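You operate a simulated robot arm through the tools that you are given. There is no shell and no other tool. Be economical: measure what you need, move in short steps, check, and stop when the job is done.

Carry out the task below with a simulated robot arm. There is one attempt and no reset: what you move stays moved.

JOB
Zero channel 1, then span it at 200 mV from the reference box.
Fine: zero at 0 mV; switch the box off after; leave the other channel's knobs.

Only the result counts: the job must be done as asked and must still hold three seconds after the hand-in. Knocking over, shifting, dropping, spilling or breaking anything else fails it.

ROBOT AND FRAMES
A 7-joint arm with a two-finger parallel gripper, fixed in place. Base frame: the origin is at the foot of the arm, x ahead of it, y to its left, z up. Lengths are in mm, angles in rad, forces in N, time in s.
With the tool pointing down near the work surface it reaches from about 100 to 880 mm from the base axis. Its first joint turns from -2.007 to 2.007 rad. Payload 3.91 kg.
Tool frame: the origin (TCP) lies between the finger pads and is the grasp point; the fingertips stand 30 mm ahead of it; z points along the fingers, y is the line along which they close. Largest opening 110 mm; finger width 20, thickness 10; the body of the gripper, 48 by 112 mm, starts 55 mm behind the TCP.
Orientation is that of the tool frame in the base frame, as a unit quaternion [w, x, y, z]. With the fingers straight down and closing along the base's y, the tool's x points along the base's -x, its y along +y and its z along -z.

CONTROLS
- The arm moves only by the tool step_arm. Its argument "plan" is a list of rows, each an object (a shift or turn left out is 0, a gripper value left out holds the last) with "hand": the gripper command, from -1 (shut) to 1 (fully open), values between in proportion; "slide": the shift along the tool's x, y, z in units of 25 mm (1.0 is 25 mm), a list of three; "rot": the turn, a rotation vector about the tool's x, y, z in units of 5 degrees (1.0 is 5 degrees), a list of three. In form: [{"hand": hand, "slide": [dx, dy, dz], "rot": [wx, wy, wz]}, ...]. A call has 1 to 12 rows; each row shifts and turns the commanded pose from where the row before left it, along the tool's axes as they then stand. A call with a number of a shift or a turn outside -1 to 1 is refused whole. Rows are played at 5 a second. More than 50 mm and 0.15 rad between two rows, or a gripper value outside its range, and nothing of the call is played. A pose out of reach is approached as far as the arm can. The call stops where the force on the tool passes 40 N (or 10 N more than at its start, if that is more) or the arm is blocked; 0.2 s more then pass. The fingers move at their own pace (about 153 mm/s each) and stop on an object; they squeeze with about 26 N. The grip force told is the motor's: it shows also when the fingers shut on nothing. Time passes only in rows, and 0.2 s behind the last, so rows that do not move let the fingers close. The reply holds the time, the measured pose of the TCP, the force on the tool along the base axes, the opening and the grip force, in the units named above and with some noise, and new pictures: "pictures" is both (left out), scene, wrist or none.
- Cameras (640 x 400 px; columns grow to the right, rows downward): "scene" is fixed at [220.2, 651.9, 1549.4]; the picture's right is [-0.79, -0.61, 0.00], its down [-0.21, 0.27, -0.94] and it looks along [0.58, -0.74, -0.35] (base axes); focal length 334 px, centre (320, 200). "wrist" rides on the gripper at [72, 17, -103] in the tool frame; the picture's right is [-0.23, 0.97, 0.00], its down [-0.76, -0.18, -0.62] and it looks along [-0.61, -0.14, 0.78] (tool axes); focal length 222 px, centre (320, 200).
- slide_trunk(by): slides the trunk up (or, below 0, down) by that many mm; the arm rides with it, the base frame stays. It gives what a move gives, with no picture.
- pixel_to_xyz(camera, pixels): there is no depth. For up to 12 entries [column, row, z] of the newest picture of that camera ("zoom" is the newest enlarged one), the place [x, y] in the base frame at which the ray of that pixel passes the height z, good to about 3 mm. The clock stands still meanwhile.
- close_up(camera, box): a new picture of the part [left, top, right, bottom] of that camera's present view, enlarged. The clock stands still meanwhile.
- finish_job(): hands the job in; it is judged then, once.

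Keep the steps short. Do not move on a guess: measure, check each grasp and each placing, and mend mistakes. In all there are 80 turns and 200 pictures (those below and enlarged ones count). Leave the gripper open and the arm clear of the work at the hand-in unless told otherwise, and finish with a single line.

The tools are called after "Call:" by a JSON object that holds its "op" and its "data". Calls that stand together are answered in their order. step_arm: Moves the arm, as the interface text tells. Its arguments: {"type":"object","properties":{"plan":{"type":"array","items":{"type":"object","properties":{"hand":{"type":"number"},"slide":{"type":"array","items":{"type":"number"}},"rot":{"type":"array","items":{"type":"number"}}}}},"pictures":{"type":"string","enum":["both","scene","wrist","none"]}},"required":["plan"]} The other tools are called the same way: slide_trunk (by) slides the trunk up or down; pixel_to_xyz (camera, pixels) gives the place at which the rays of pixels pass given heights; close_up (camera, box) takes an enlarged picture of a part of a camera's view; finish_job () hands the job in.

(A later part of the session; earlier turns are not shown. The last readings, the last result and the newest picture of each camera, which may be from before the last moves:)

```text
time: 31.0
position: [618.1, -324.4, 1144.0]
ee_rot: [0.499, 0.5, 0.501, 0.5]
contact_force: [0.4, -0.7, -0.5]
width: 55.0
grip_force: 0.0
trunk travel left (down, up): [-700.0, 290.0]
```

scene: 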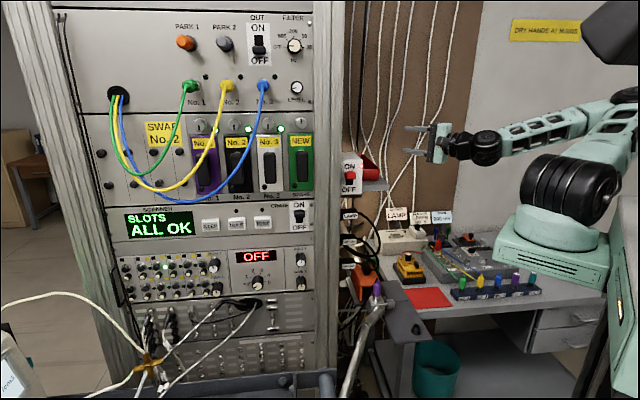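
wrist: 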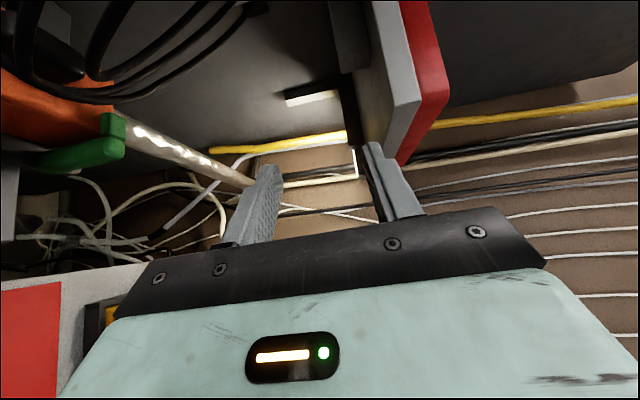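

Now travelling left (+y) in front of the rack, with a slight retreat and rise.

Call:
{"op": "step_arm", "data": {"plan": [{"slide": [0.8, 0.4, -0.6]}, {"slide": [0.8, 0.4, -0.6]}, {"slide": [0.8, 0.4, -0.6]}, {"slide": [0.8, 0.4, -0.6]}, {"slide": [1, 0, -0.3]}, {"slide": [1, 0, -0.3]}, {"slide": [1, 0, -0.3]}, {"slide": [1, 0, -0.2]}, {"slide": [1, 0, 0]}, {"slide": [1, 0, 0]}, {"slide": [1, 0, 0]}, {"slide": [1, 0, 0]}], "pictures": "none"}}

Call:
{"op": "step_arm", "data": {"plan": [{"slide": [1, 0, 0]}, {"slide": [1, 0, 0]}, {"slide": [1, 0, 0]}, {"slide": [1, 0, 0]}, {"slide": [1, 0, 0]}, {"slide": [1, 0, 0]}, {"slide": [1, 0, 0]}, {"slide": [1, 0, 0]}, {}], "pictures": "both"}}

```text
time: 32.6
position: [639.0, -281.8, 1212.8]
ee_rot: [0.501, 0.505, 0.497, 0.496]
contact_force: [-34.4, -10.3, -5.5]
width: 52.3
grip_force: 0.0
out of reach, approached as far as the arm can: row 1, 2, 3, 4, 5, 6, 7, 8
trunk travel left (down, up): [-700.0, 290.0]
stopped in row 8: the force on the tool passed its limit (the readings are from after the stop); the commanded pose is now the measured one
```

```text
time: 32.9
position: [637.7, -281.9, 1213.7]
ee_rot: [0.502, 0.507, 0.496, 0.495]
contact_force: [-49.0, -8.2, -6.3]
width: 52.1
grip_force: 0.0
out of reach, approached as far as the arm can: row 1
trunk travel left (down, up): [-700.0, 290.0]
stopped in row 1: the force on the tool passed its limit (the readings are from after the stop); the commanded pose is now the measured one
```

scene: 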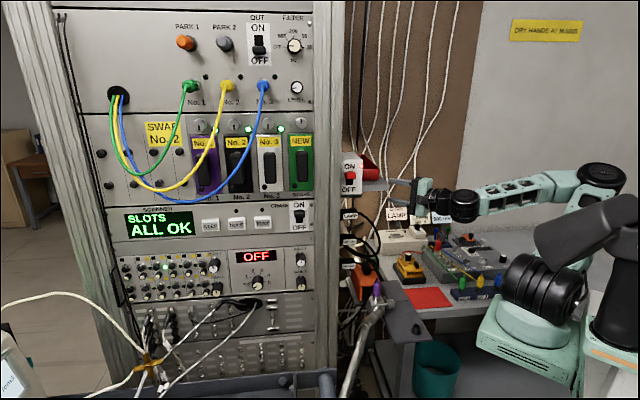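
wrist: 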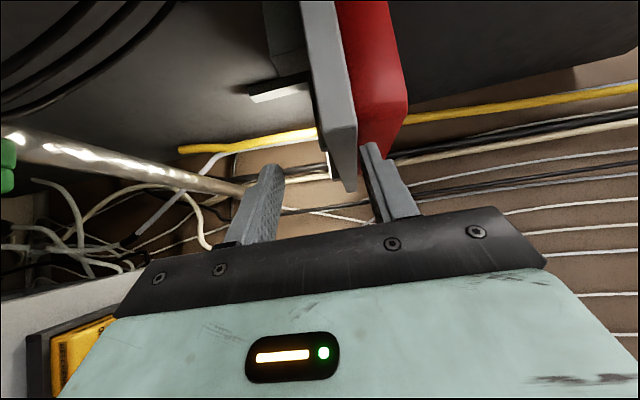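

The fingertips touched the shelf edge at wrist (345,180), with the shelf between the fingers. I'll back straight off in small steps and watch the force.

Call:
{"op": "step_arm", "data": {"plan": [{"slide": [0, 0, -0.3]}, {"slide": [0, 0, -0.5]}], "pictures": "none"}}

```text
time: 33.5
position: [634.2, -288.1, 1217.5]
ee_rot: [0.502, 0.506, 0.497, 0.496]
contact_force: [-1.0, -0.7, -0.6]
width: 55.2
grip_force: 0.0
out of reach, approached as far as the arm can: row 1, 2
trunk travel left (down, up): [-700.0, 290.0]
```

Free now (1 N). I'll move tangentially away from the shelf (−y, −x), then turn the tool back to pointing down, since the pointing-down pose travels more easily.

Call:
{"op": "step_arm", "data": {"plan": [{"slide": [-0.6, 0, -0.3]}, {"slide": [-0.8, 0, -0.4]}, {"slide": [-0.8, 0, -0.4]}, {"slide": [-0.8, 0, -0.4]}, {"rot": [0.945, 0.386, -0.386]}, {"rot": [0.945, 0.386, -0.386]}, {"rot": [0.945, 0.386, -0.386]}, {"rot": [0.945, 0.386, -0.386]}, {"rot": [0.945, 0.386, -0.386]}, {"rot": [0.945, 0.386, -0.386]}, {"rot": [0.945, 0.386, -0.386]}, {"rot": [0.945, 0.386, -0.386]}], "pictures": "both"}}

```text
time: 36.1
position: [593.9, -362.6, 1217.7]
ee_rot: [0.303, 0.501, 0.753, 0.301]
contact_force: [-0.1, -0.4, 0.6]
width: 54.9
grip_force: 0.0
trunk travel left (down, up): [-700.0, 290.0]
```

scene: 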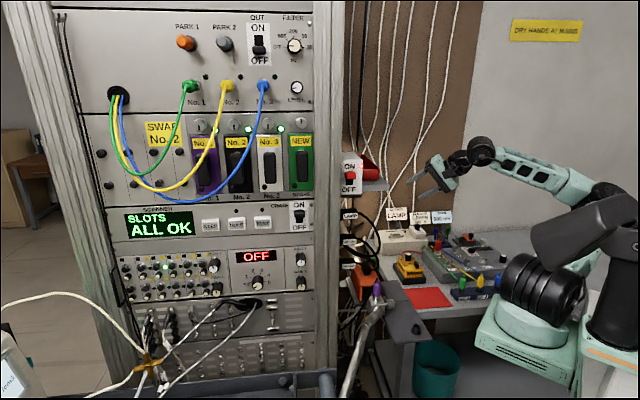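
wrist: 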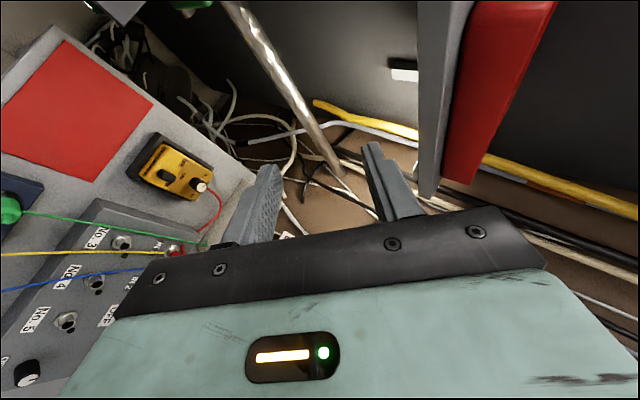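

Shelf and bench look undisturbed. I'll pull in to 560 mm radius, then swing round about the base axis toward the rack. Constant rows of shift and turn keep the arm shape.

Call:
{"op": "step_arm", "data": {"plan": [{"slide": [0.82, -0.35, -0.62]}, {"slide": [0.82, -0.35, -0.62]}, {"slide": [0.82, -0.35, -0.62]}, {"slide": [0.82, -0.35, -0.62]}, {"slide": [0.82, -0.35, -0.62]}, {"slide": [0.982, 0.827, 0.748], "rot": [-0.118, 0.575, -0.483]}, {"slide": [0.982, 0.827, 0.748], "rot": [-0.118, 0.575, -0.483]}, {"slide": [0.982, 0.827, 0.748], "rot": [-0.118, 0.575, -0.483]}, {"slide": [0.982, 0.827, 0.748], "rot": [-0.118, 0.575, -0.483]}], "pictures": "none"}}

Call:
{"op": "step_arm", "data": {"plan": [{"slide": [0.982, 0.827, 0.748], "rot": [-0.118, 0.575, -0.483]}, {"slide": [0.982, 0.827, 0.748], "rot": [-0.118, 0.575, -0.483]}, {"slide": [0.982, 0.827, 0.748], "rot": [-0.118, 0.575, -0.483]}, {"slide": [0.982, 0.827, 0.748], "rot": [-0.118, 0.575, -0.483]}, {"slide": [0.982, 0.827, 0.748], "rot": [-0.118, 0.575, -0.483]}, {"slide": [0.982, 0.827, 0.748], "rot": [-0.118, 0.575, -0.483]}, {"slide": [0.982, 0.827, 0.748], "rot": [-0.118, 0.575, -0.483]}], "pictures": "both"}}

```text
time: 38.1
position: [536.6, -154.4, 1216.9]
ee_rot: [0.261, 0.397, 0.812, 0.339]
contact_force: [0.0, -0.1, -0.2]
width: 54.9
grip_force: 0.0
trunk travel left (down, up): [-700.0, 290.0]
```

```text
time: 39.7
position: [549.3, 102.4, 1217.1]
ee_rot: [0.176, 0.199, 0.882, 0.39]
contact_force: [-0.7, -0.7, -0.2]
width: 54.9
grip_force: 0.0
trunk travel left (down, up): [-700.0, 290.0]
```

scene: 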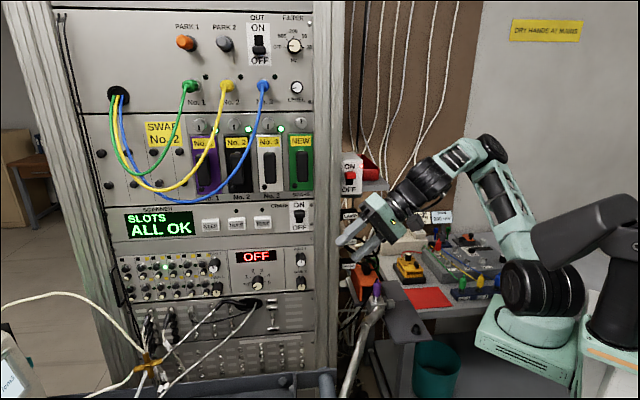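
wrist: 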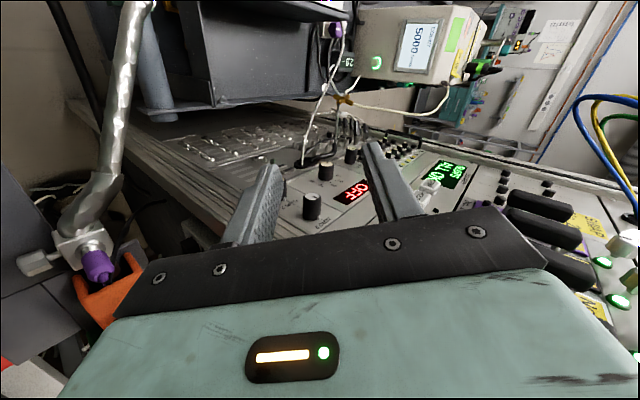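

The wrist camera now sees the rack panel. I'll enlarge it to identify the knobs and triangulate.

Call:
{"op": "close_up", "data": {"camera": "wrist", "box": [270, 110, 470, 235]}}

Call:
{"op": "close_up", "data": {"camera": "scene", "box": [200, 240, 320, 315]}}

```text
3.20 times, centred on (370, 172) of wrist
```

zoom: 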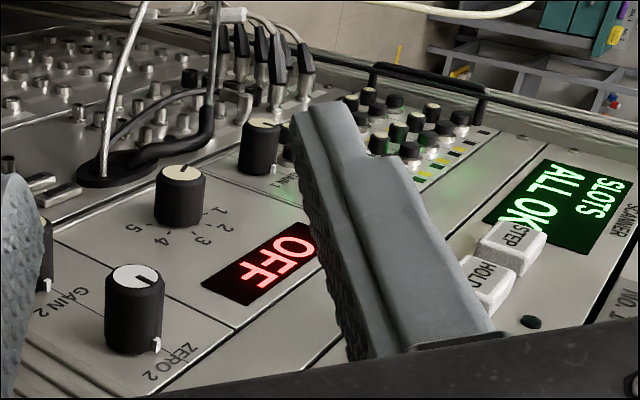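

```text
5.33 times, centred on (260, 278) of scene
```

zoom: 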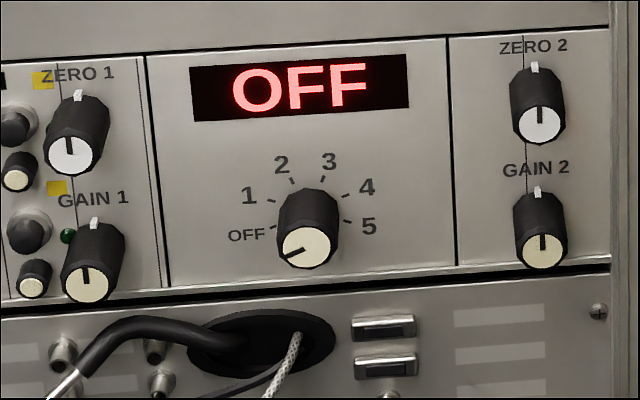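

Cap centres: the selector is at scene (257.2,286.8) and wrist (326.6,163.6), ZERO 2 at scene (301.3,263.9) and wrist (312.8,195.8), and GAIN 1 at scene (216.3,293.9) and wrist (351.9,148.3).

Call:
{"op": "pixel_to_xyz", "data": {"camera": "scene", "pixels": [[257.2, 286.8, 1120], [257.2, 286.8, 1160], [301.3, 263.9, 1120], [301.3, 263.9, 1160], [216.3, 293.9, 1120], [216.3, 293.9, 1160], [213.0, 269.2, 1150], [213.0, 269.2, 1190]]}}

Call:
{"op": "pixel_to_xyz", "data": {"camera": "wrist", "pixels": [[326.6, 163.6, 1120], [326.6, 163.6, 1160], [312.8, 195.8, 1120], [312.8, 195.8, 1160], [351.9, 148.3, 1120], [351.9, 148.3, 1160]]}}

```text
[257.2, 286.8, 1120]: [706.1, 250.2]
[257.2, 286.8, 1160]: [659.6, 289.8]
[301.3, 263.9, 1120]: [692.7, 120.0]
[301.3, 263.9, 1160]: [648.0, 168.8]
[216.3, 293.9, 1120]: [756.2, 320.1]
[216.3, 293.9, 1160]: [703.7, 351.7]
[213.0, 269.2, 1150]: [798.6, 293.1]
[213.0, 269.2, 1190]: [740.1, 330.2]
```

```text
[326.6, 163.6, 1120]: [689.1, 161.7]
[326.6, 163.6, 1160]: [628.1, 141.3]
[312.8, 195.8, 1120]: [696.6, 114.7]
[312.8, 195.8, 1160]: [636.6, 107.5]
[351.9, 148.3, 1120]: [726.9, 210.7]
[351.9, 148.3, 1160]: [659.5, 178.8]
```

Triangulation shows the rack face is turned 45°. The caps are: selector (777,192,1061), ZERO 2 (699,115,1116), GAIN 1 (845,266,1051) and ZERO 1 about (845,264,1118), and the panel's outward normal is (-0.71,0.71). So the tool must point along (0.71,-0.71). I'll move away from the panel first, then turn.

Call:
{"op": "step_arm", "data": {"plan": [{"slide": [0.87, 0.33, 0.93]}, {"slide": [0.87, 0.33, 0.93]}, {"slide": [0.87, 0.33, 0.93]}, {"slide": [0.87, 0.33, 0.93]}, {"slide": [0.87, 0.33, 0.93]}, {"rot": [-0.198, -0.97, 0.42]}, {"rot": [-0.198, -0.97, 0.42]}, {"rot": [-0.198, -0.97, 0.42]}, {"rot": [-0.198, -0.97, 0.42]}, {"rot": [-0.198, -0.97, 0.42]}, {"rot": [-0.198, -0.97, 0.42]}, {"rot": [-0.198, -0.97, 0.42]}], "pictures": "none"}}

Call:
{"op": "step_arm", "data": {"plan": [{"rot": [-0.198, -0.97, 0.42]}, {"rot": [-0.198, -0.97, 0.42]}, {"rot": [-0.198, -0.97, 0.42]}, {"rot": [-0.198, -0.97, 0.42]}, {"rot": [-0.198, -0.97, 0.42]}, {"rot": [-0.198, -0.97, 0.42]}], "pictures": "both"}}

```text
time: 42.3
position: [518.9, 250.8, 1158.7]
ee_rot: [0.386, 0.404, 0.735, 0.384]
contact_force: [0.9, -1.2, -0.1]
width: 55.1
grip_force: 0.1
trunk travel left (down, up): [-700.0, 290.0]
```

```text
time: 43.7
position: [519.7, 252.6, 1157.1]
ee_rot: [0.535, 0.543, 0.546, 0.348]
contact_force: [-0.8, -0.3, -0.1]
width: 55.1
grip_force: 0.1
trunk travel left (down, up): [-700.0, 290.0]
```

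scene: 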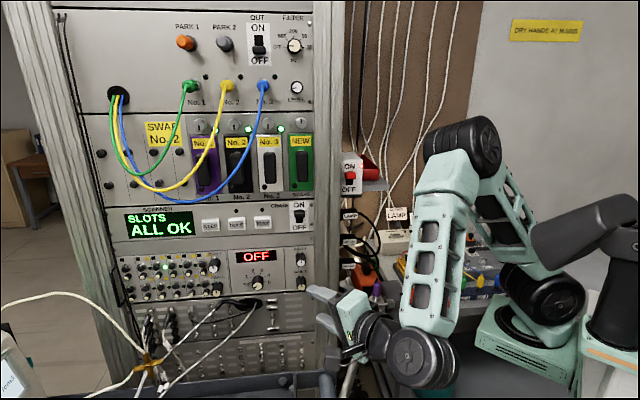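
wrist: 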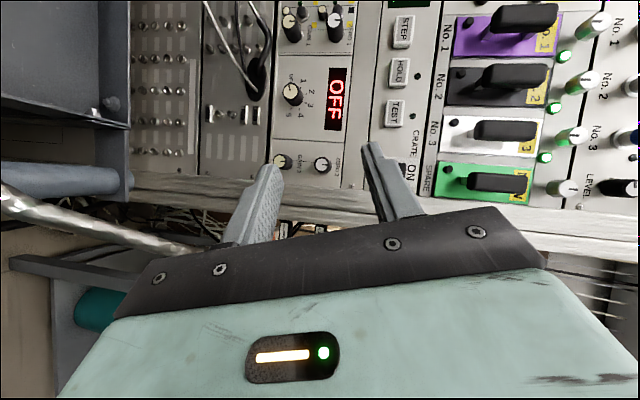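

The pose works: the display and knobs are visible at wrist (335,98) and (291,92). I'll finish the turn, roll 60° so the hand passes clear of the cable below the selector, and move in front of the selector at 130 mm standoff.

Call:
{"op": "step_arm", "data": {"plan": [{"rot": [-0.198, -0.97, 0.42]}, {"rot": [-0.198, -0.97, 0.42]}, {"rot": [-0.198, -0.97, 0.42]}, {"rot": [-0.198, -0.97, 0.42]}, {"rot": [-0.198, -0.97, 0.42]}, {"rot": [-0.198, -0.97, 0.42]}, {"rot": [-0.198, -0.97, 0.42]}, {"rot": [0, 0, 1]}, {"rot": [0, 0, 1]}, {"rot": [0, 0, 1]}, {"rot": [0, 0, 1]}, {"rot": [0, 0, 1]}], "pictures": "none"}}

Call:
{"op": "step_arm", "data": {"plan": [{"rot": [0, 0, 1]}, {"rot": [0, 0, 1]}, {"rot": [0, 0, 1]}, {"rot": [0, 0, 1]}, {"rot": [0, 0, 1]}, {"rot": [0, 0, 1]}, {"rot": [0, 0, 1]}, {}], "pictures": "both"}}

```text
time: 46.3
position: [520.8, 251.5, 1158.6]
ee_rot: [0.578, 0.697, 0.125, 0.407]
contact_force: [-0.3, -0.2, 0.1]
width: 55.1
grip_force: 0.2
trunk travel left (down, up): [-700.0, 290.0]
```

```text
time: 48.1
position: [520.9, 249.7, 1157.7]
ee_rot: [0.428, 0.702, -0.09, 0.562]
contact_force: [0.3, 0.8, 0.3]
width: 54.8
grip_force: 0.0
trunk travel left (down, up): [-700.0, 290.0]
```

scene: 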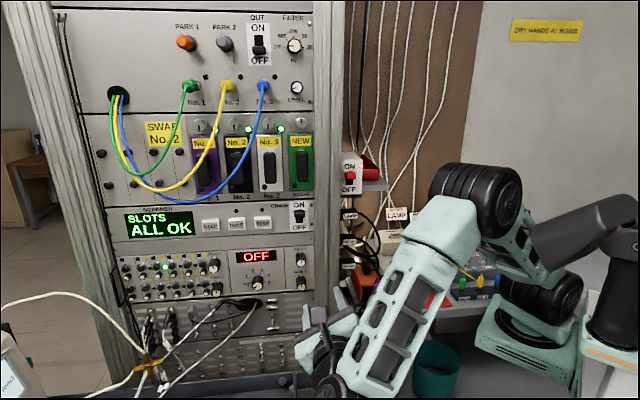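
wrist: 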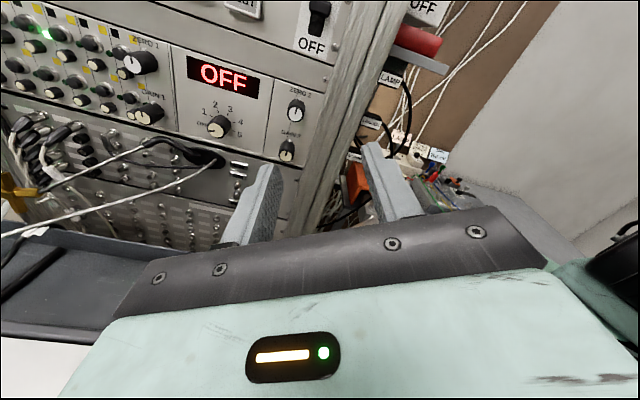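

A clear view. I'll enlarge it to refine the selector, ZERO 1 and GAIN 1 cap positions.

Call:
{"op": "close_up", "data": {"camera": "wrist", "box": [110, 30, 310, 155]}}

Call:
{"op": "pixel_to_xyz", "data": {"camera": "wrist", "pixels": [[213.5, 130, 1050], [213.5, 130, 1070], [132, 66, 1110], [132, 66, 1130], [141, 118, 1040], [141, 118, 1060]]}}

```text
3.20 times, centred on (210, 92) of wrist
```

zoom: 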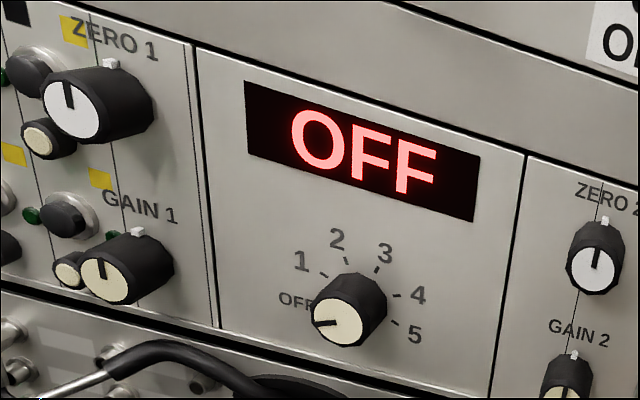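

```text
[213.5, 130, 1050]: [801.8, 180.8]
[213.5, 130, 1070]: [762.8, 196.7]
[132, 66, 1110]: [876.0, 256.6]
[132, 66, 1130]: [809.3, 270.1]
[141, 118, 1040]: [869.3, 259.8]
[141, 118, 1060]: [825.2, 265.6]
```

Selector cap confirmed at about (778,191,1061). Positions are about 40° apart, and OFF→1 is one step clockwise. Approaching to 60 mm in front of the cap.

Call:
{"op": "step_arm", "data": {"plan": [{"hand": -0.3, "slide": [-0.08, -0.97, 0.93]}, {"slide": [-0.08, -0.97, 0.93]}, {"slide": [-0.08, -0.97, 0.93]}, {"slide": [-0.08, -0.97, 0.93]}, {"slide": [-0.08, -0.97, 0.93]}, {"slide": [-0.08, -0.97, 0.93]}, {"slide": [-0.08, -0.97, 0.93]}, {}], "pictures": "both"}}

Call:
{"op": "close_up", "data": {"camera": "wrist", "box": [220, 60, 420, 240]}}

```text
time: 49.9
position: [734.8, 235.9, 1062.8]
ee_rot: [0.429, 0.702, -0.09, 0.561]
contact_force: [-0.4, -0.2, -0.4]
width: 38.6
grip_force: 0.1
trunk travel left (down, up): [-700.0, 290.0]
```

scene: 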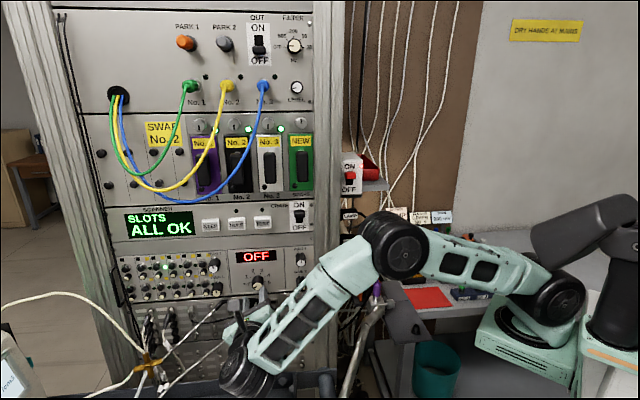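
wrist: 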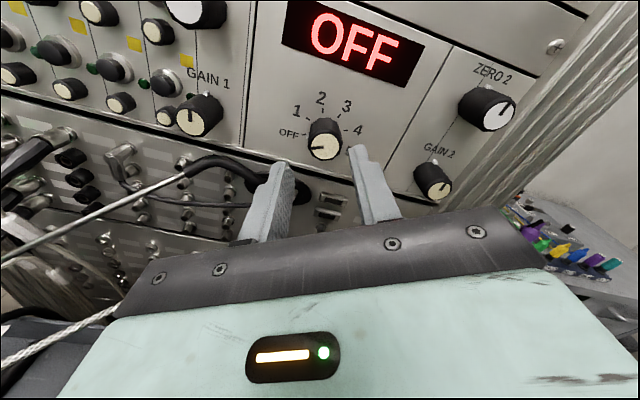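

```text
2.22 times, centred on (320, 150) of wrist
```

zoom: 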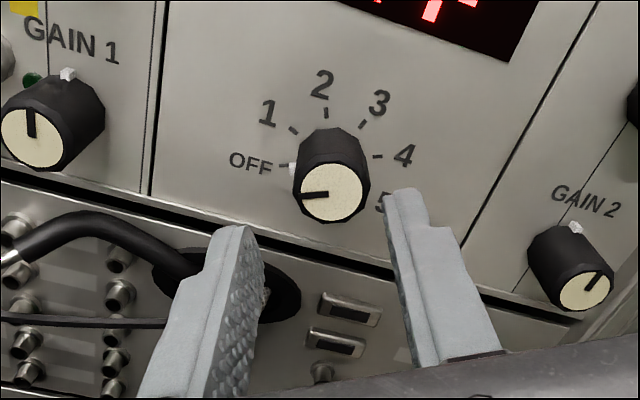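

The cap sits at wrist (325,147) against an expected (320,145), so I need a small sideways correction (+3.5 mm tool y). Then I advance 45 mm over the knob.

Call:
{"op": "step_arm", "data": {"plan": [{"slide": [-0.06, 0.14, 0.5]}, {"slide": [0, 0, 0.5]}, {"slide": [0, 0, 0.45]}, {"slide": [0, 0, 0.35]}, {}], "pictures": "wrist"}}

Call:
{"op": "close_up", "data": {"camera": "wrist", "box": [220, 60, 420, 240]}}

```text
time: 51.1
position: [764.6, 200.3, 1062.5]
ee_rot: [0.429, 0.702, -0.09, 0.562]
contact_force: [-0.2, -0.3, -0.1]
width: 38.8
grip_force: 0.0
trunk travel left (down, up): [-700.0, 290.0]
```

wrist: 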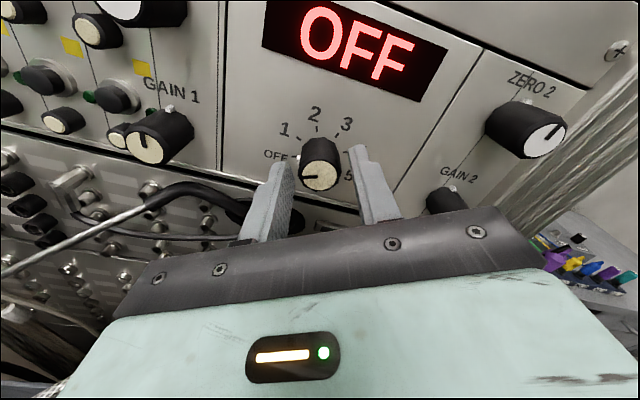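

```text
2.22 times, centred on (320, 150) of wrist
```

zoom: 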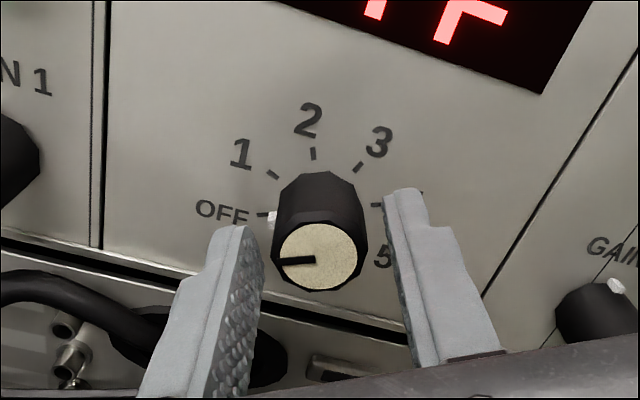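

Centred: the cap is at (320,175), as predicted. Close on it, then turn 40° clockwise.

Call:
{"op": "step_arm", "data": {"plan": [{"hand": -1, "slide": [0, 0, 0.1]}, {}, {"rot": [0, 0, 1]}, {"rot": [0, 0, 1]}, {"rot": [0, 0, 1]}, {"rot": [0, 0, 1]}, {"rot": [0, 0, 1]}, {"rot": [0, 0, 1]}, {"rot": [0, 0, 1]}, {"rot": [0, 0, 1]}, {}], "pictures": "wrist"}}

Call:
{"op": "close_up", "data": {"camera": "wrist", "box": [220, 20, 420, 200]}}

```text
time: 53.5
position: [763.9, 199.8, 1063.0]
ee_rot: [0.21, 0.628, -0.325, 0.675]
contact_force: [-5.3, 7.4, 13.0]
width: 27.1
grip_force: 45.0
trunk travel left (down, up): [-700.0, 290.0]
```

wrist: 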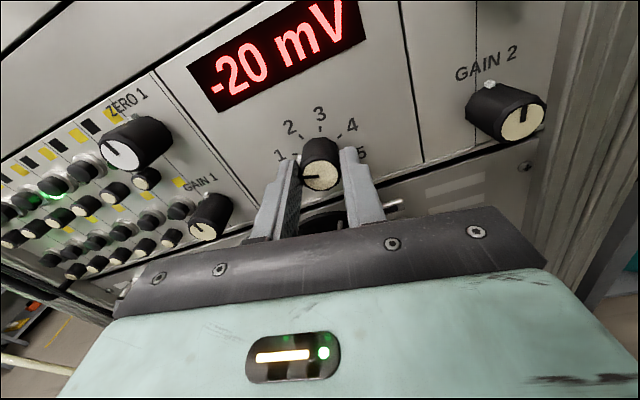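

```text
2.22 times, centred on (320, 110) of wrist
```

zoom: 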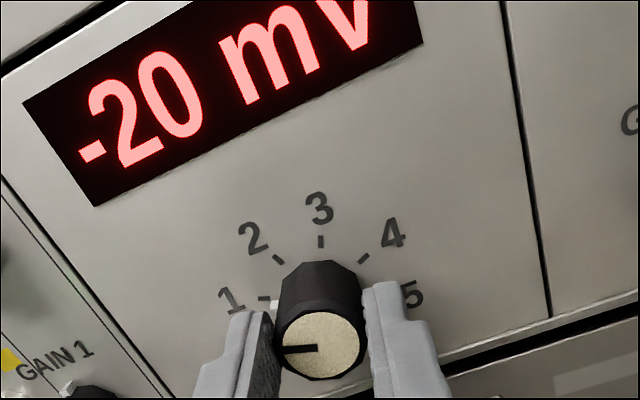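

The display now reads −20 mV on channel 1. I'll release, back off 50 mm, shift to ZERO 1 and roll so the fingers fit above and below the knob.

Call:
{"op": "step_arm", "data": {"plan": [{"hand": -0.3}, {}, {"slide": [0, 0, -0.6]}, {"slide": [0, 0, -0.7]}, {"slide": [0, 0, -0.7]}, {"slide": [0.31, -0.86, 0]}, {"slide": [0.31, -0.86, 0]}, {"slide": [0.31, -0.86, 0]}, {"slide": [0.31, -0.86, 0]}, {"slide": [0.31, -0.86, 0]}, {"rot": [0, 0, 1]}, {"rot": [0, 0, 1]}], "pictures": "none"}}

Call:
{"op": "step_arm", "data": {"plan": [{"rot": [0, 0, 1]}, {"rot": [0, 0, 1]}, {"rot": [0, 0, 1]}, {"rot": [0, 0, 1]}, {"rot": [0, 0, 1]}, {"rot": [0, 0, 1]}, {"rot": [0, 0, 1]}, {"rot": [0, 0, 1]}, {}], "pictures": "both"}}

Call:
{"op": "close_up", "data": {"camera": "wrist", "box": [220, 20, 420, 200]}}

```text
time: 56.1
position: [798.4, 305.9, 1119.6]
ee_rot: [0.151, 0.597, -0.379, 0.69]
contact_force: [-0.8, 0.8, -1.0]
width: 38.6
grip_force: 0.1
trunk travel left (down, up): [-700.0, 290.0]
```

```text
time: 58.1
position: [798.8, 304.9, 1119.2]
ee_rot: [-0.094, 0.432, -0.56, 0.7]
contact_force: [0.4, -1.1, -0.3]
width: 38.4
grip_force: 0.1
trunk travel left (down, up): [-700.0, 290.0]
```

scene: 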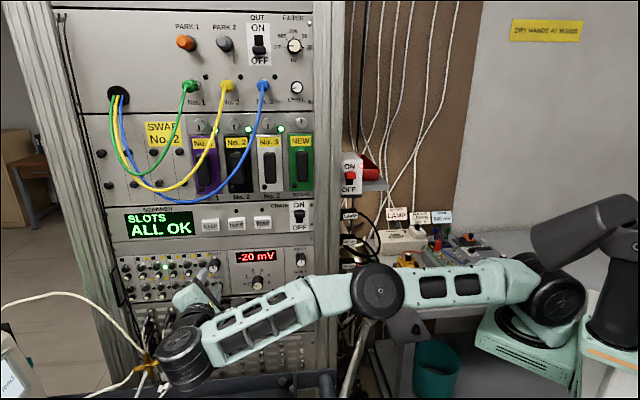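
wrist: 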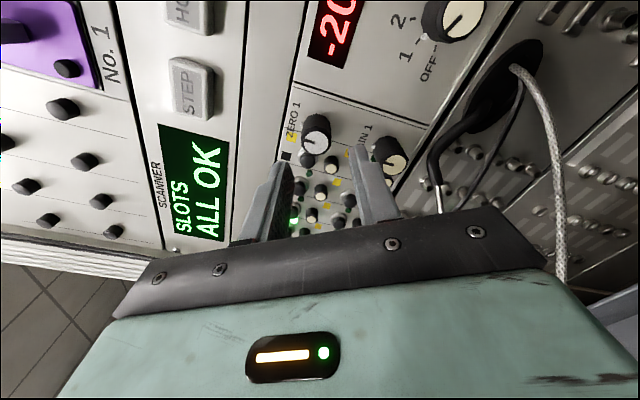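

```text
2.22 times, centred on (320, 110) of wrist
```

zoom: 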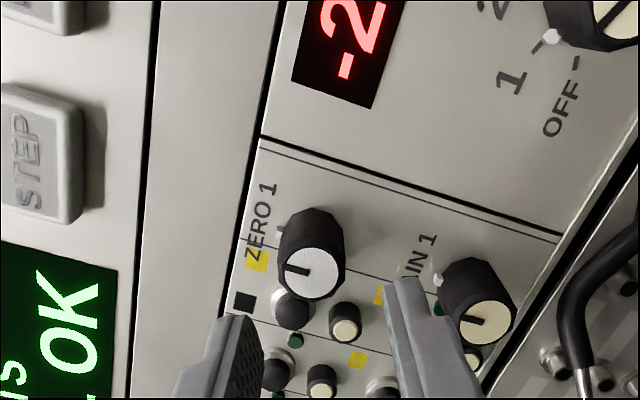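

The scene camera still sees the display (−20 mV). The ZERO 1 cap is at wrist (316,143), so I correct by 3 mm and advance 50 mm.

Call:
{"op": "step_arm", "data": {"plan": [{"slide": [0, -0.12, 0.5]}, {"slide": [0, 0, 0.6]}, {"slide": [0, 0, 0.5]}, {"slide": [0, 0, 0.4]}, {}], "pictures": "wrist"}}

Call:
{"op": "close_up", "data": {"camera": "wrist", "box": [220, 50, 420, 230]}}

```text
time: 59.3
position: [835.6, 272.8, 1121.6]
ee_rot: [-0.093, 0.433, -0.56, 0.701]
contact_force: [0.0, 0.6, -0.6]
width: 38.5
grip_force: 0.0
trunk travel left (down, up): [-700.0, 290.0]
```

wrist: 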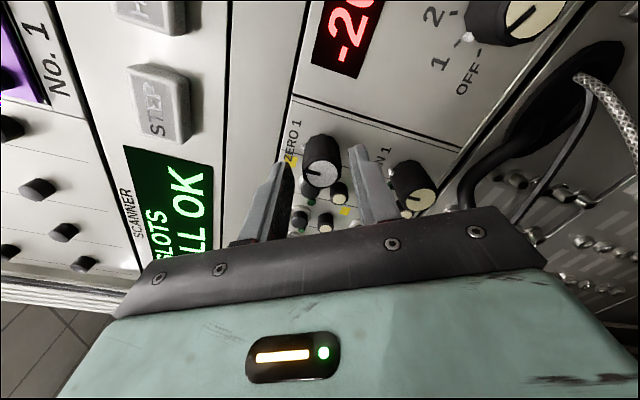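

```text
2.22 times, centred on (320, 140) of wrist
```

zoom: 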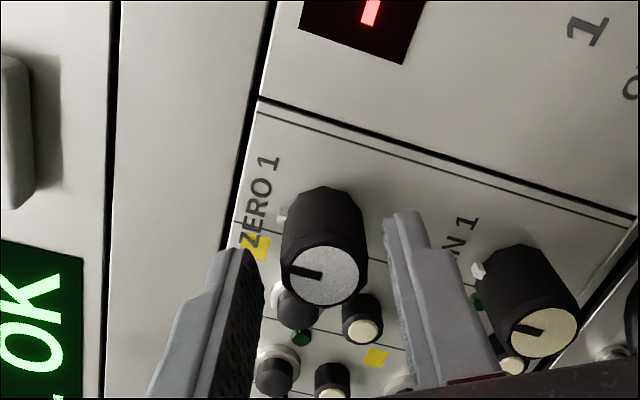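

Centred on ZERO 1. Close and turn 10° clockwise, then read the display in the scene view.

Call:
{"op": "step_arm", "data": {"plan": [{"hand": -1, "slide": [0, 0, 0.1]}, {}, {"rot": [0, 0, 1]}, {"rot": [0, 0, 1]}, {}], "pictures": "scene"}}

Call:
{"op": "close_up", "data": {"camera": "scene", "box": [190, 240, 290, 300]}}

```text
time: 60.5
position: [835.6, 272.6, 1119.8]
ee_rot: [-0.154, 0.383, -0.595, 0.689]
contact_force: [-30.2, 9.2, -13.9]
width: 24.3
grip_force: 45.3
trunk travel left (down, up): [-700.0, 290.0]
```

scene: 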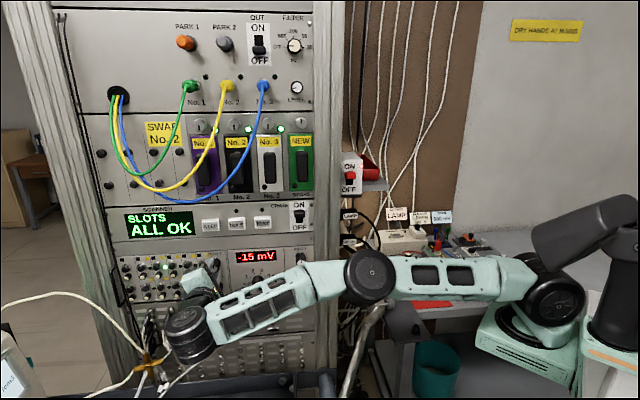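

```text
6.40 times, centred on (240, 270) of scene
```

zoom: 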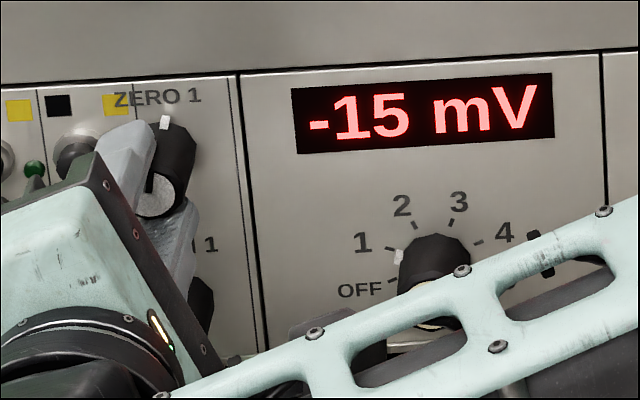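

It reads −15 mV and moves the right way (about 0.5 mV per degree). Turn 25° more.

Call:
{"op": "step_arm", "data": {"plan": [{"rot": [0, 0, 1]}, {"rot": [0, 0, 1]}, {"rot": [0, 0, 1]}, {"rot": [0, 0, 1]}, {"rot": [0, 0, 1]}, {}], "pictures": "none"}}

Call:
{"op": "close_up", "data": {"camera": "scene", "box": [190, 240, 290, 300]}}

```text
time: 61.9
position: [835.0, 271.2, 1121.1]
ee_rot: [0.301, -0.245, 0.663, -0.64]
contact_force: [-27.0, 12.4, -2.1]
width: 24.4
grip_force: 45.5
trunk travel left (down, up): [-700.0, 290.0]
```

```text
6.40 times, centred on (240, 270) of scene
```

zoom: 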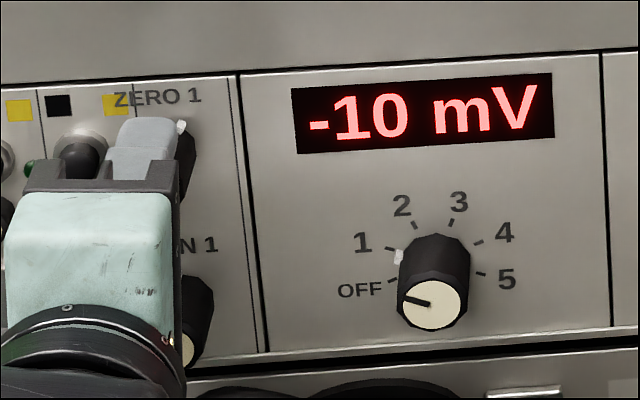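

Now −10 mV. Another 25° clockwise.

Call:
{"op": "step_arm", "data": {"plan": [{"rot": [0, 0, 1]}, {"rot": [0, 0, 1]}, {"rot": [0, 0, 1]}, {"rot": [0, 0, 1]}, {"rot": [0, 0, 1]}, {}], "pictures": "wrist"}}

Call:
{"op": "close_up", "data": {"camera": "scene", "box": [190, 240, 290, 300]}}

Call:
{"op": "close_up", "data": {"camera": "wrist", "box": [220, 50, 420, 230]}}

```text
time: 62.3
position: [835.6, 269.8, 1121.0]
ee_rot: [0.336, -0.225, 0.671, -0.622]
contact_force: [15.3, 16.9, -4.1]
width: 24.4
grip_force: 45.1
out of reach, approached as far as the arm can: row 1, 2
trunk travel left (down, up): [-700.0, 290.0]
stopped in row 2: the force on the tool passed its limit (the readings are from after the stop); the commanded pose is now the measured one
```

wrist: 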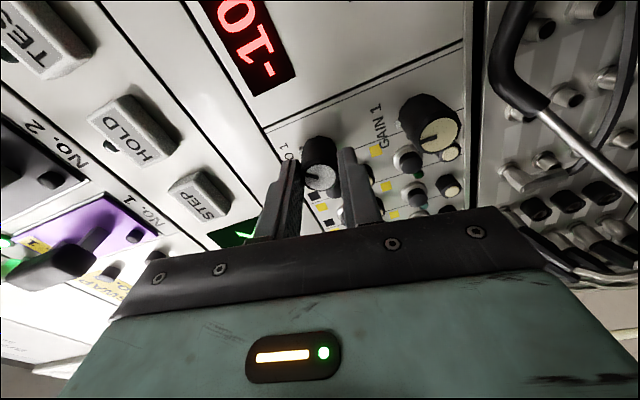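

```text
6.40 times, centred on (240, 270) of scene
```

zoom: 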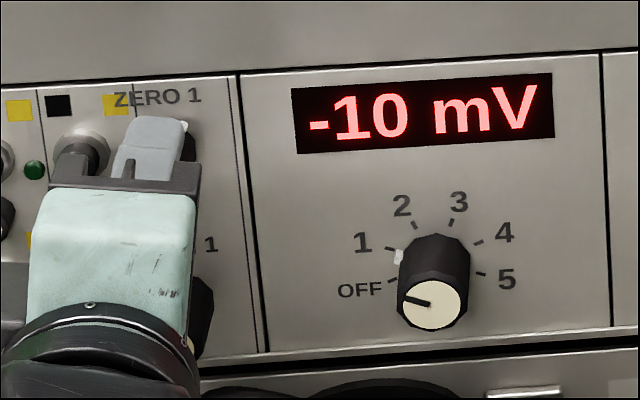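

```text
2.22 times, centred on (320, 140) of wrist
```

zoom: 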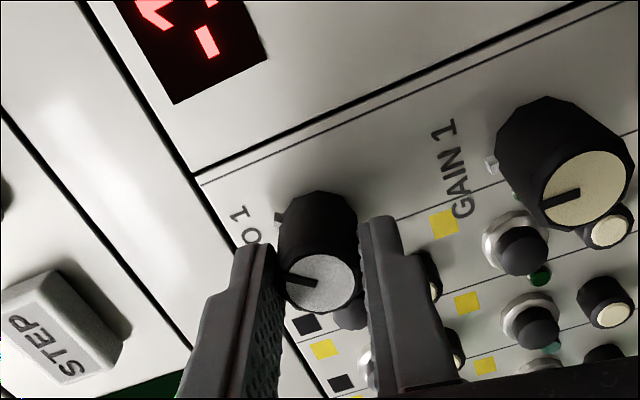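

The arm ran out of roll at about 190°. The pointer moved with the fingers, so there was no slip. I'll open slightly, roll back 40° round the knob, regrip and continue.

Call:
{"op": "step_arm", "data": {"plan": [{"hand": -0.42}, {}, {"rot": [0, 0, -1]}, {"rot": [0, 0, -1]}, {"rot": [0, 0, -1]}, {"rot": [0, 0, -1]}, {"rot": [0, 0, -1]}, {"rot": [0, 0, -1]}, {"rot": [0, 0, -1]}, {"rot": [0, 0, -1]}, {}], "pictures": "wrist"}}

Call:
{"op": "close_up", "data": {"camera": "wrist", "box": [220, 50, 420, 230]}}

Call:
{"op": "close_up", "data": {"camera": "scene", "box": [190, 240, 290, 300]}}

```text
time: 64.7
position: [834.0, 269.2, 1123.0]
ee_rot: [-0.101, 0.437, -0.556, 0.7]
contact_force: [0.5, 0.1, 0.0]
width: 32.0
grip_force: 0.0
trunk travel left (down, up): [-700.0, 290.0]
```

wrist: 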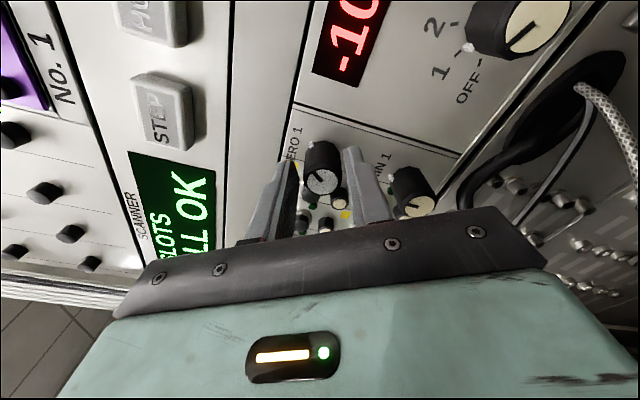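

```text
2.22 times, centred on (320, 140) of wrist
```

zoom: 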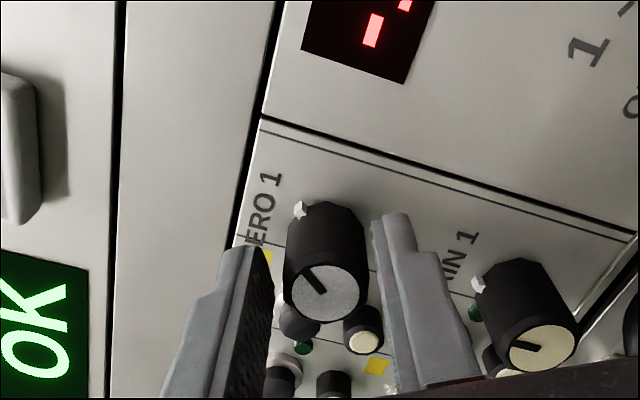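

```text
6.40 times, centred on (240, 270) of scene
```

zoom: 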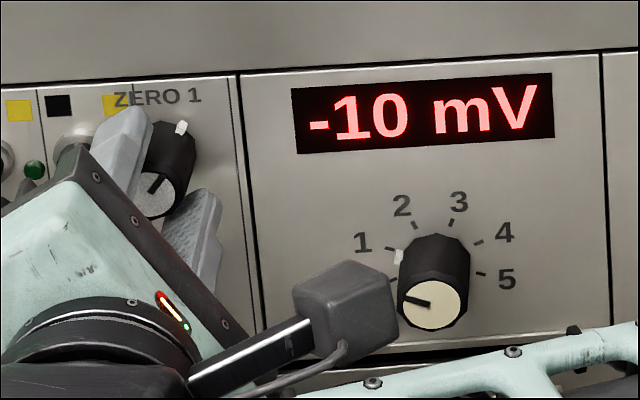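

Holding at −10 mV with the tab about 40° clockwise of the top. I'll re-centre by 4 mm, regrip and turn 30°.

Call:
{"op": "step_arm", "data": {"plan": [{"slide": [-0.15, -0.02, 0]}, {"hand": -1}, {}, {"rot": [0, 0, 1]}, {"rot": [0, 0, 1]}, {"rot": [0, 0, 1]}, {"rot": [0, 0, 1]}, {"rot": [0, 0, 1]}, {"rot": [0, 0, 1]}, {}], "pictures": "none"}}

Call:
{"op": "close_up", "data": {"camera": "scene", "box": [190, 240, 290, 300]}}

```text
time: 66.9
position: [836.7, 269.9, 1122.3]
ee_rot: [0.278, -0.278, 0.651, -0.65]
contact_force: [-15.0, -10.7, -12.0]
width: 24.1
grip_force: 44.8
trunk travel left (down, up): [-700.0, 290.0]
```

```text
6.40 times, centred on (240, 270) of scene
```

zoom: 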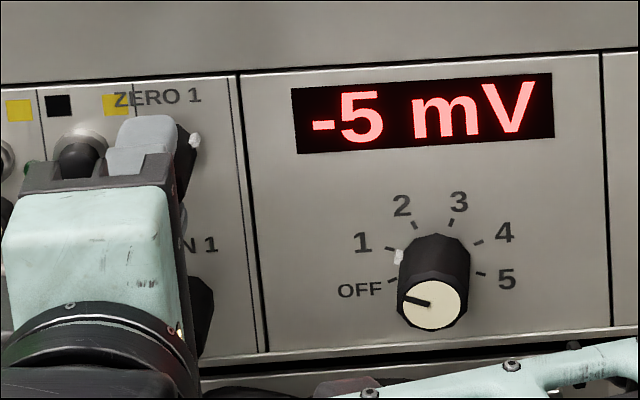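

The display moves in 5 mV steps. I'll continue 8° and read again.

Call:
{"op": "step_arm", "data": {"plan": [{"rot": [0, 0, 0.8]}, {"rot": [0, 0, 0.8]}, {}], "pictures": "none"}}

Call:
{"op": "close_up", "data": {"camera": "scene", "box": [190, 240, 290, 300]}}

Call:
{"op": "step_arm", "data": {"plan": [{"hand": -0.42}, {}, {"rot": [0, 0, -1]}, {"rot": [0, 0, -1]}, {"rot": [0, 0, -1]}, {"rot": [0, 0, -1]}, {"rot": [0, 0, -1]}, {"rot": [0, 0, -1]}, {"rot": [0, 0, -1]}, {"rot": [0, 0, -0.6]}, {}], "pictures": "wrist"}}

Call:
{"op": "close_up", "data": {"camera": "wrist", "box": [220, 50, 420, 230]}}

Call:
{"op": "close_up", "data": {"camera": "scene", "box": [190, 240, 290, 300]}}

```text
time: 67.7
position: [835.6, 269.6, 1121.3]
ee_rot: [0.323, -0.232, 0.668, -0.629]
contact_force: [-15.6, -14.2, -12.1]
width: 24.5
grip_force: 45.0
trunk travel left (down, up): [-700.0, 290.0]
```

```text
6.40 times, centred on (240, 270) of scene
```

zoom: 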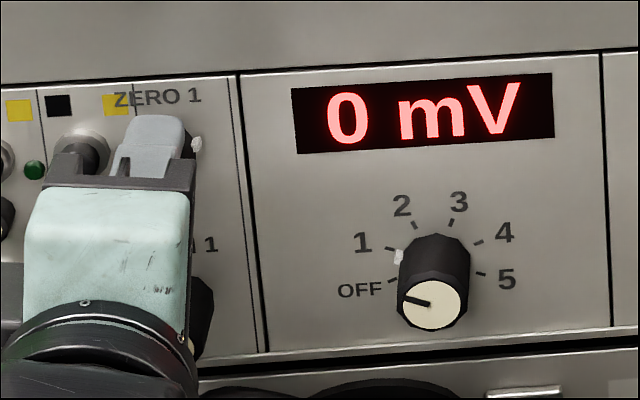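

```text
time: 70.1
position: [837.2, 271.5, 1121.1]
ee_rot: [-0.102, 0.437, -0.554, 0.701]
contact_force: [0.6, -0.4, -0.3]
width: 31.8
grip_force: 0.1
trunk travel left (down, up): [-700.0, 290.0]
```

wrist: 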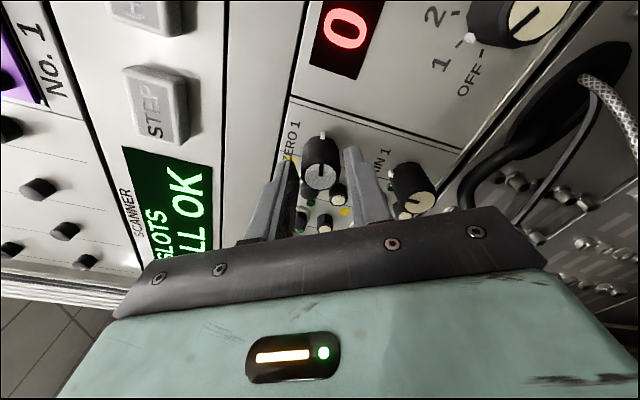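

```text
2.22 times, centred on (320, 140) of wrist
```

zoom: 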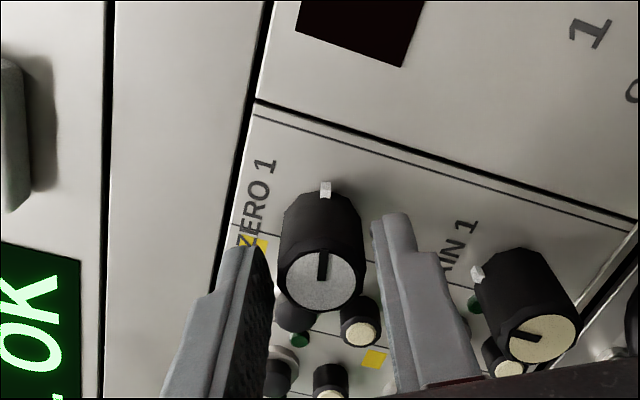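

```text
6.40 times, centred on (240, 270) of scene
```

zoom: 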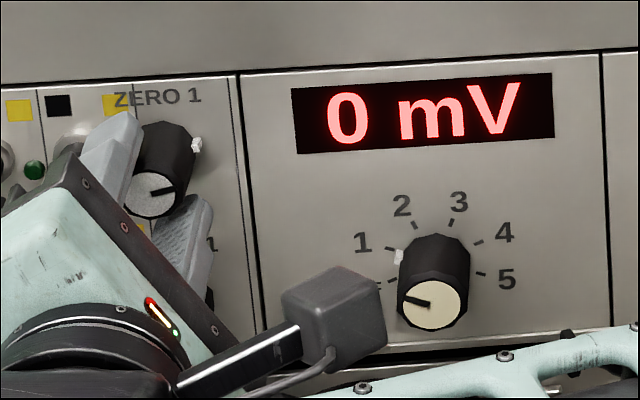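

It reads 0 mV, but only just past the −5/0 changeover, where one 5 mV step is about 23° of knob. I'll regrip and add about 8° to sit mid-band.

Call:
{"op": "step_arm", "data": {"plan": [{"hand": -1}, {}, {}, {"rot": [0, 0, 0.8]}, {"rot": [0, 0, 0.9]}, {}, {"hand": -0.42}, {}], "pictures": "wrist"}}

Call:
{"op": "close_up", "data": {"camera": "wrist", "box": [220, 50, 420, 230]}}

Call:
{"op": "close_up", "data": {"camera": "scene", "box": [190, 240, 290, 300]}}

```text
time: 71.9
position: [836.6, 271.8, 1120.1]
ee_rot: [-0.154, 0.395, -0.586, 0.691]
contact_force: [0.2, 0.9, -0.6]
width: 31.6
grip_force: 0.1
trunk travel left (down, up): [-700.0, 290.0]
```

wrist: 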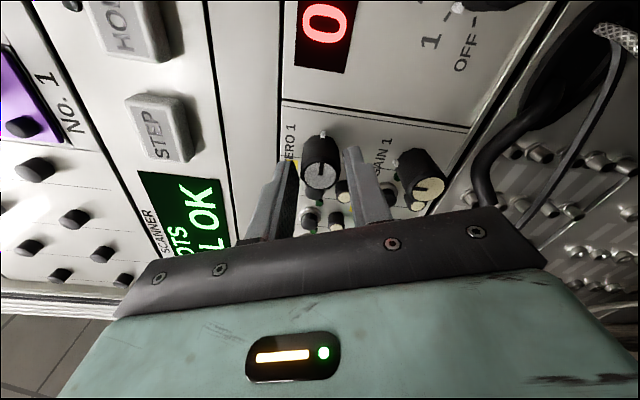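

```text
2.22 times, centred on (320, 140) of wrist
```

zoom: 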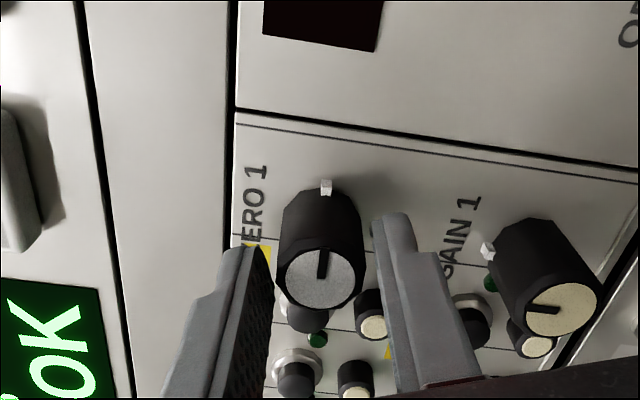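

```text
6.40 times, centred on (240, 270) of scene
```

zoom: 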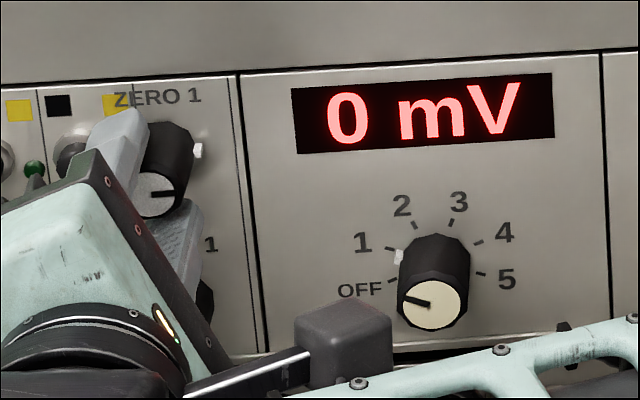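

Zero is set: 0 mV mid-band. Now back to the reference box: retreat from the panel, turn the tool down, and travel right.

Call:
{"op": "step_arm", "data": {"plan": [{"slide": [0, 0, -1]}, {"slide": [0, 0, -1]}, {"slide": [0, 0, -1]}, {"slide": [0, 0, -1]}, {"slide": [0.946, 0.21, -0.43]}, {"slide": [0.946, 0.21, -0.43]}, {"slide": [0.946, 0.21, -0.43]}, {"slide": [0.946, 0.21, -0.43]}, {"slide": [0.946, 0.21, -0.43]}, {"slide": [0.946, 0.21, -0.43]}, {"slide": [0.946, 0.21, -0.43]}, {"slide": [0.946, 0.21, -0.43]}], "pictures": "none"}}

Call:
{"op": "step_arm", "data": {"plan": [{"slide": [0.946, 0.21, -0.43]}, {"slide": [0.946, 0.21, -0.43]}, {"rot": [-0.974, 0.197, 0.548]}, {"rot": [-0.974, 0.197, 0.548]}, {"rot": [-0.974, 0.197, 0.548]}, {"rot": [-0.974, 0.197, 0.548]}, {"rot": [-0.974, 0.197, 0.548]}, {"rot": [-0.974, 0.197, 0.548]}, {"rot": [-0.974, 0.197, 0.548]}, {"rot": [-0.974, 0.197, 0.548]}, {"rot": [-0.974, 0.197, 0.548]}, {"rot": [-0.974, 0.197, 0.548]}], "pictures": "none"}}

Call:
{"op": "step_arm", "data": {"plan": [{"rot": [-0.974, 0.197, 0.548]}, {"rot": [-0.974, 0.197, 0.548]}, {"rot": [-0.974, 0.197, 0.548]}, {"rot": [-0.974, 0.197, 0.548]}, {"rot": [-0.974, 0.197, 0.548]}, {"rot": [-0.974, 0.197, 0.548]}, {"rot": [-0.974, 0.197, 0.548]}, {"rot": [-0.974, 0.197, 0.548]}, {"rot": [-0.974, 0.197, 0.548]}], "pictures": "scene"}}

Call:
{"op": "close_up", "data": {"camera": "scene", "box": [190, 240, 320, 315]}}

```text
time: 74.5
position: [766.0, 341.3, 1121.0]
ee_rot: [-0.153, 0.395, -0.586, 0.691]
contact_force: [0.1, 0.4, -1.0]
width: 31.9
grip_force: 0.0
out of reach, approached as far as the arm can: row 5, 6, 7, 8, 9, 10, 11, 12
trunk travel left (down, up): [-700.0, 290.0]
```

```text
time: 77.1
position: [752.5, 274.0, 1195.7]
ee_rot: [0.109, -0.279, 0.827, -0.476]
contact_force: [0.6, -0.2, -0.4]
width: 31.9
grip_force: 0.1
out of reach, approached as far as the arm can: row 1, 2, 3, 4, 5, 6, 7, 8, 9, 10, 11, 12
trunk travel left (down, up): [-700.0, 290.0]
```

```text
time: 79.1
position: [751.5, 273.7, 1194.5]
ee_rot: [0.108, -0.279, 0.827, -0.476]
contact_force: [0.1, -0.5, -0.7]
width: 31.9
grip_force: 0.1
out of reach, approached as far as the arm can: row 1, 2, 3, 4, 5, 6, 7, 8, 9
trunk travel left (down, up): [-700.0, 290.0]
```

scene: 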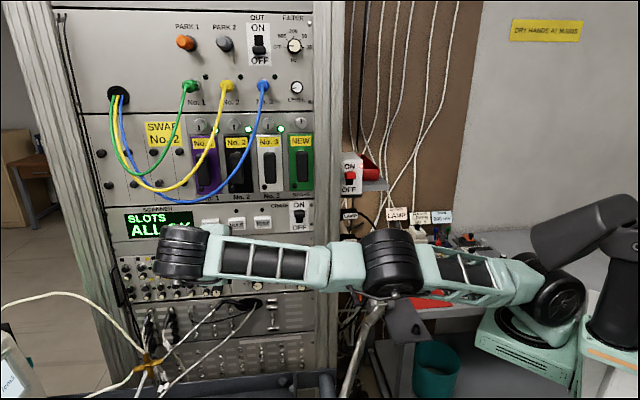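

```text
4.92 times, centred on (255, 278) of scene
```

zoom: 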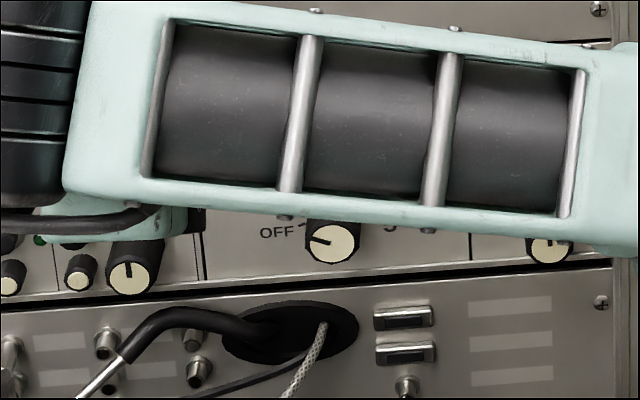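

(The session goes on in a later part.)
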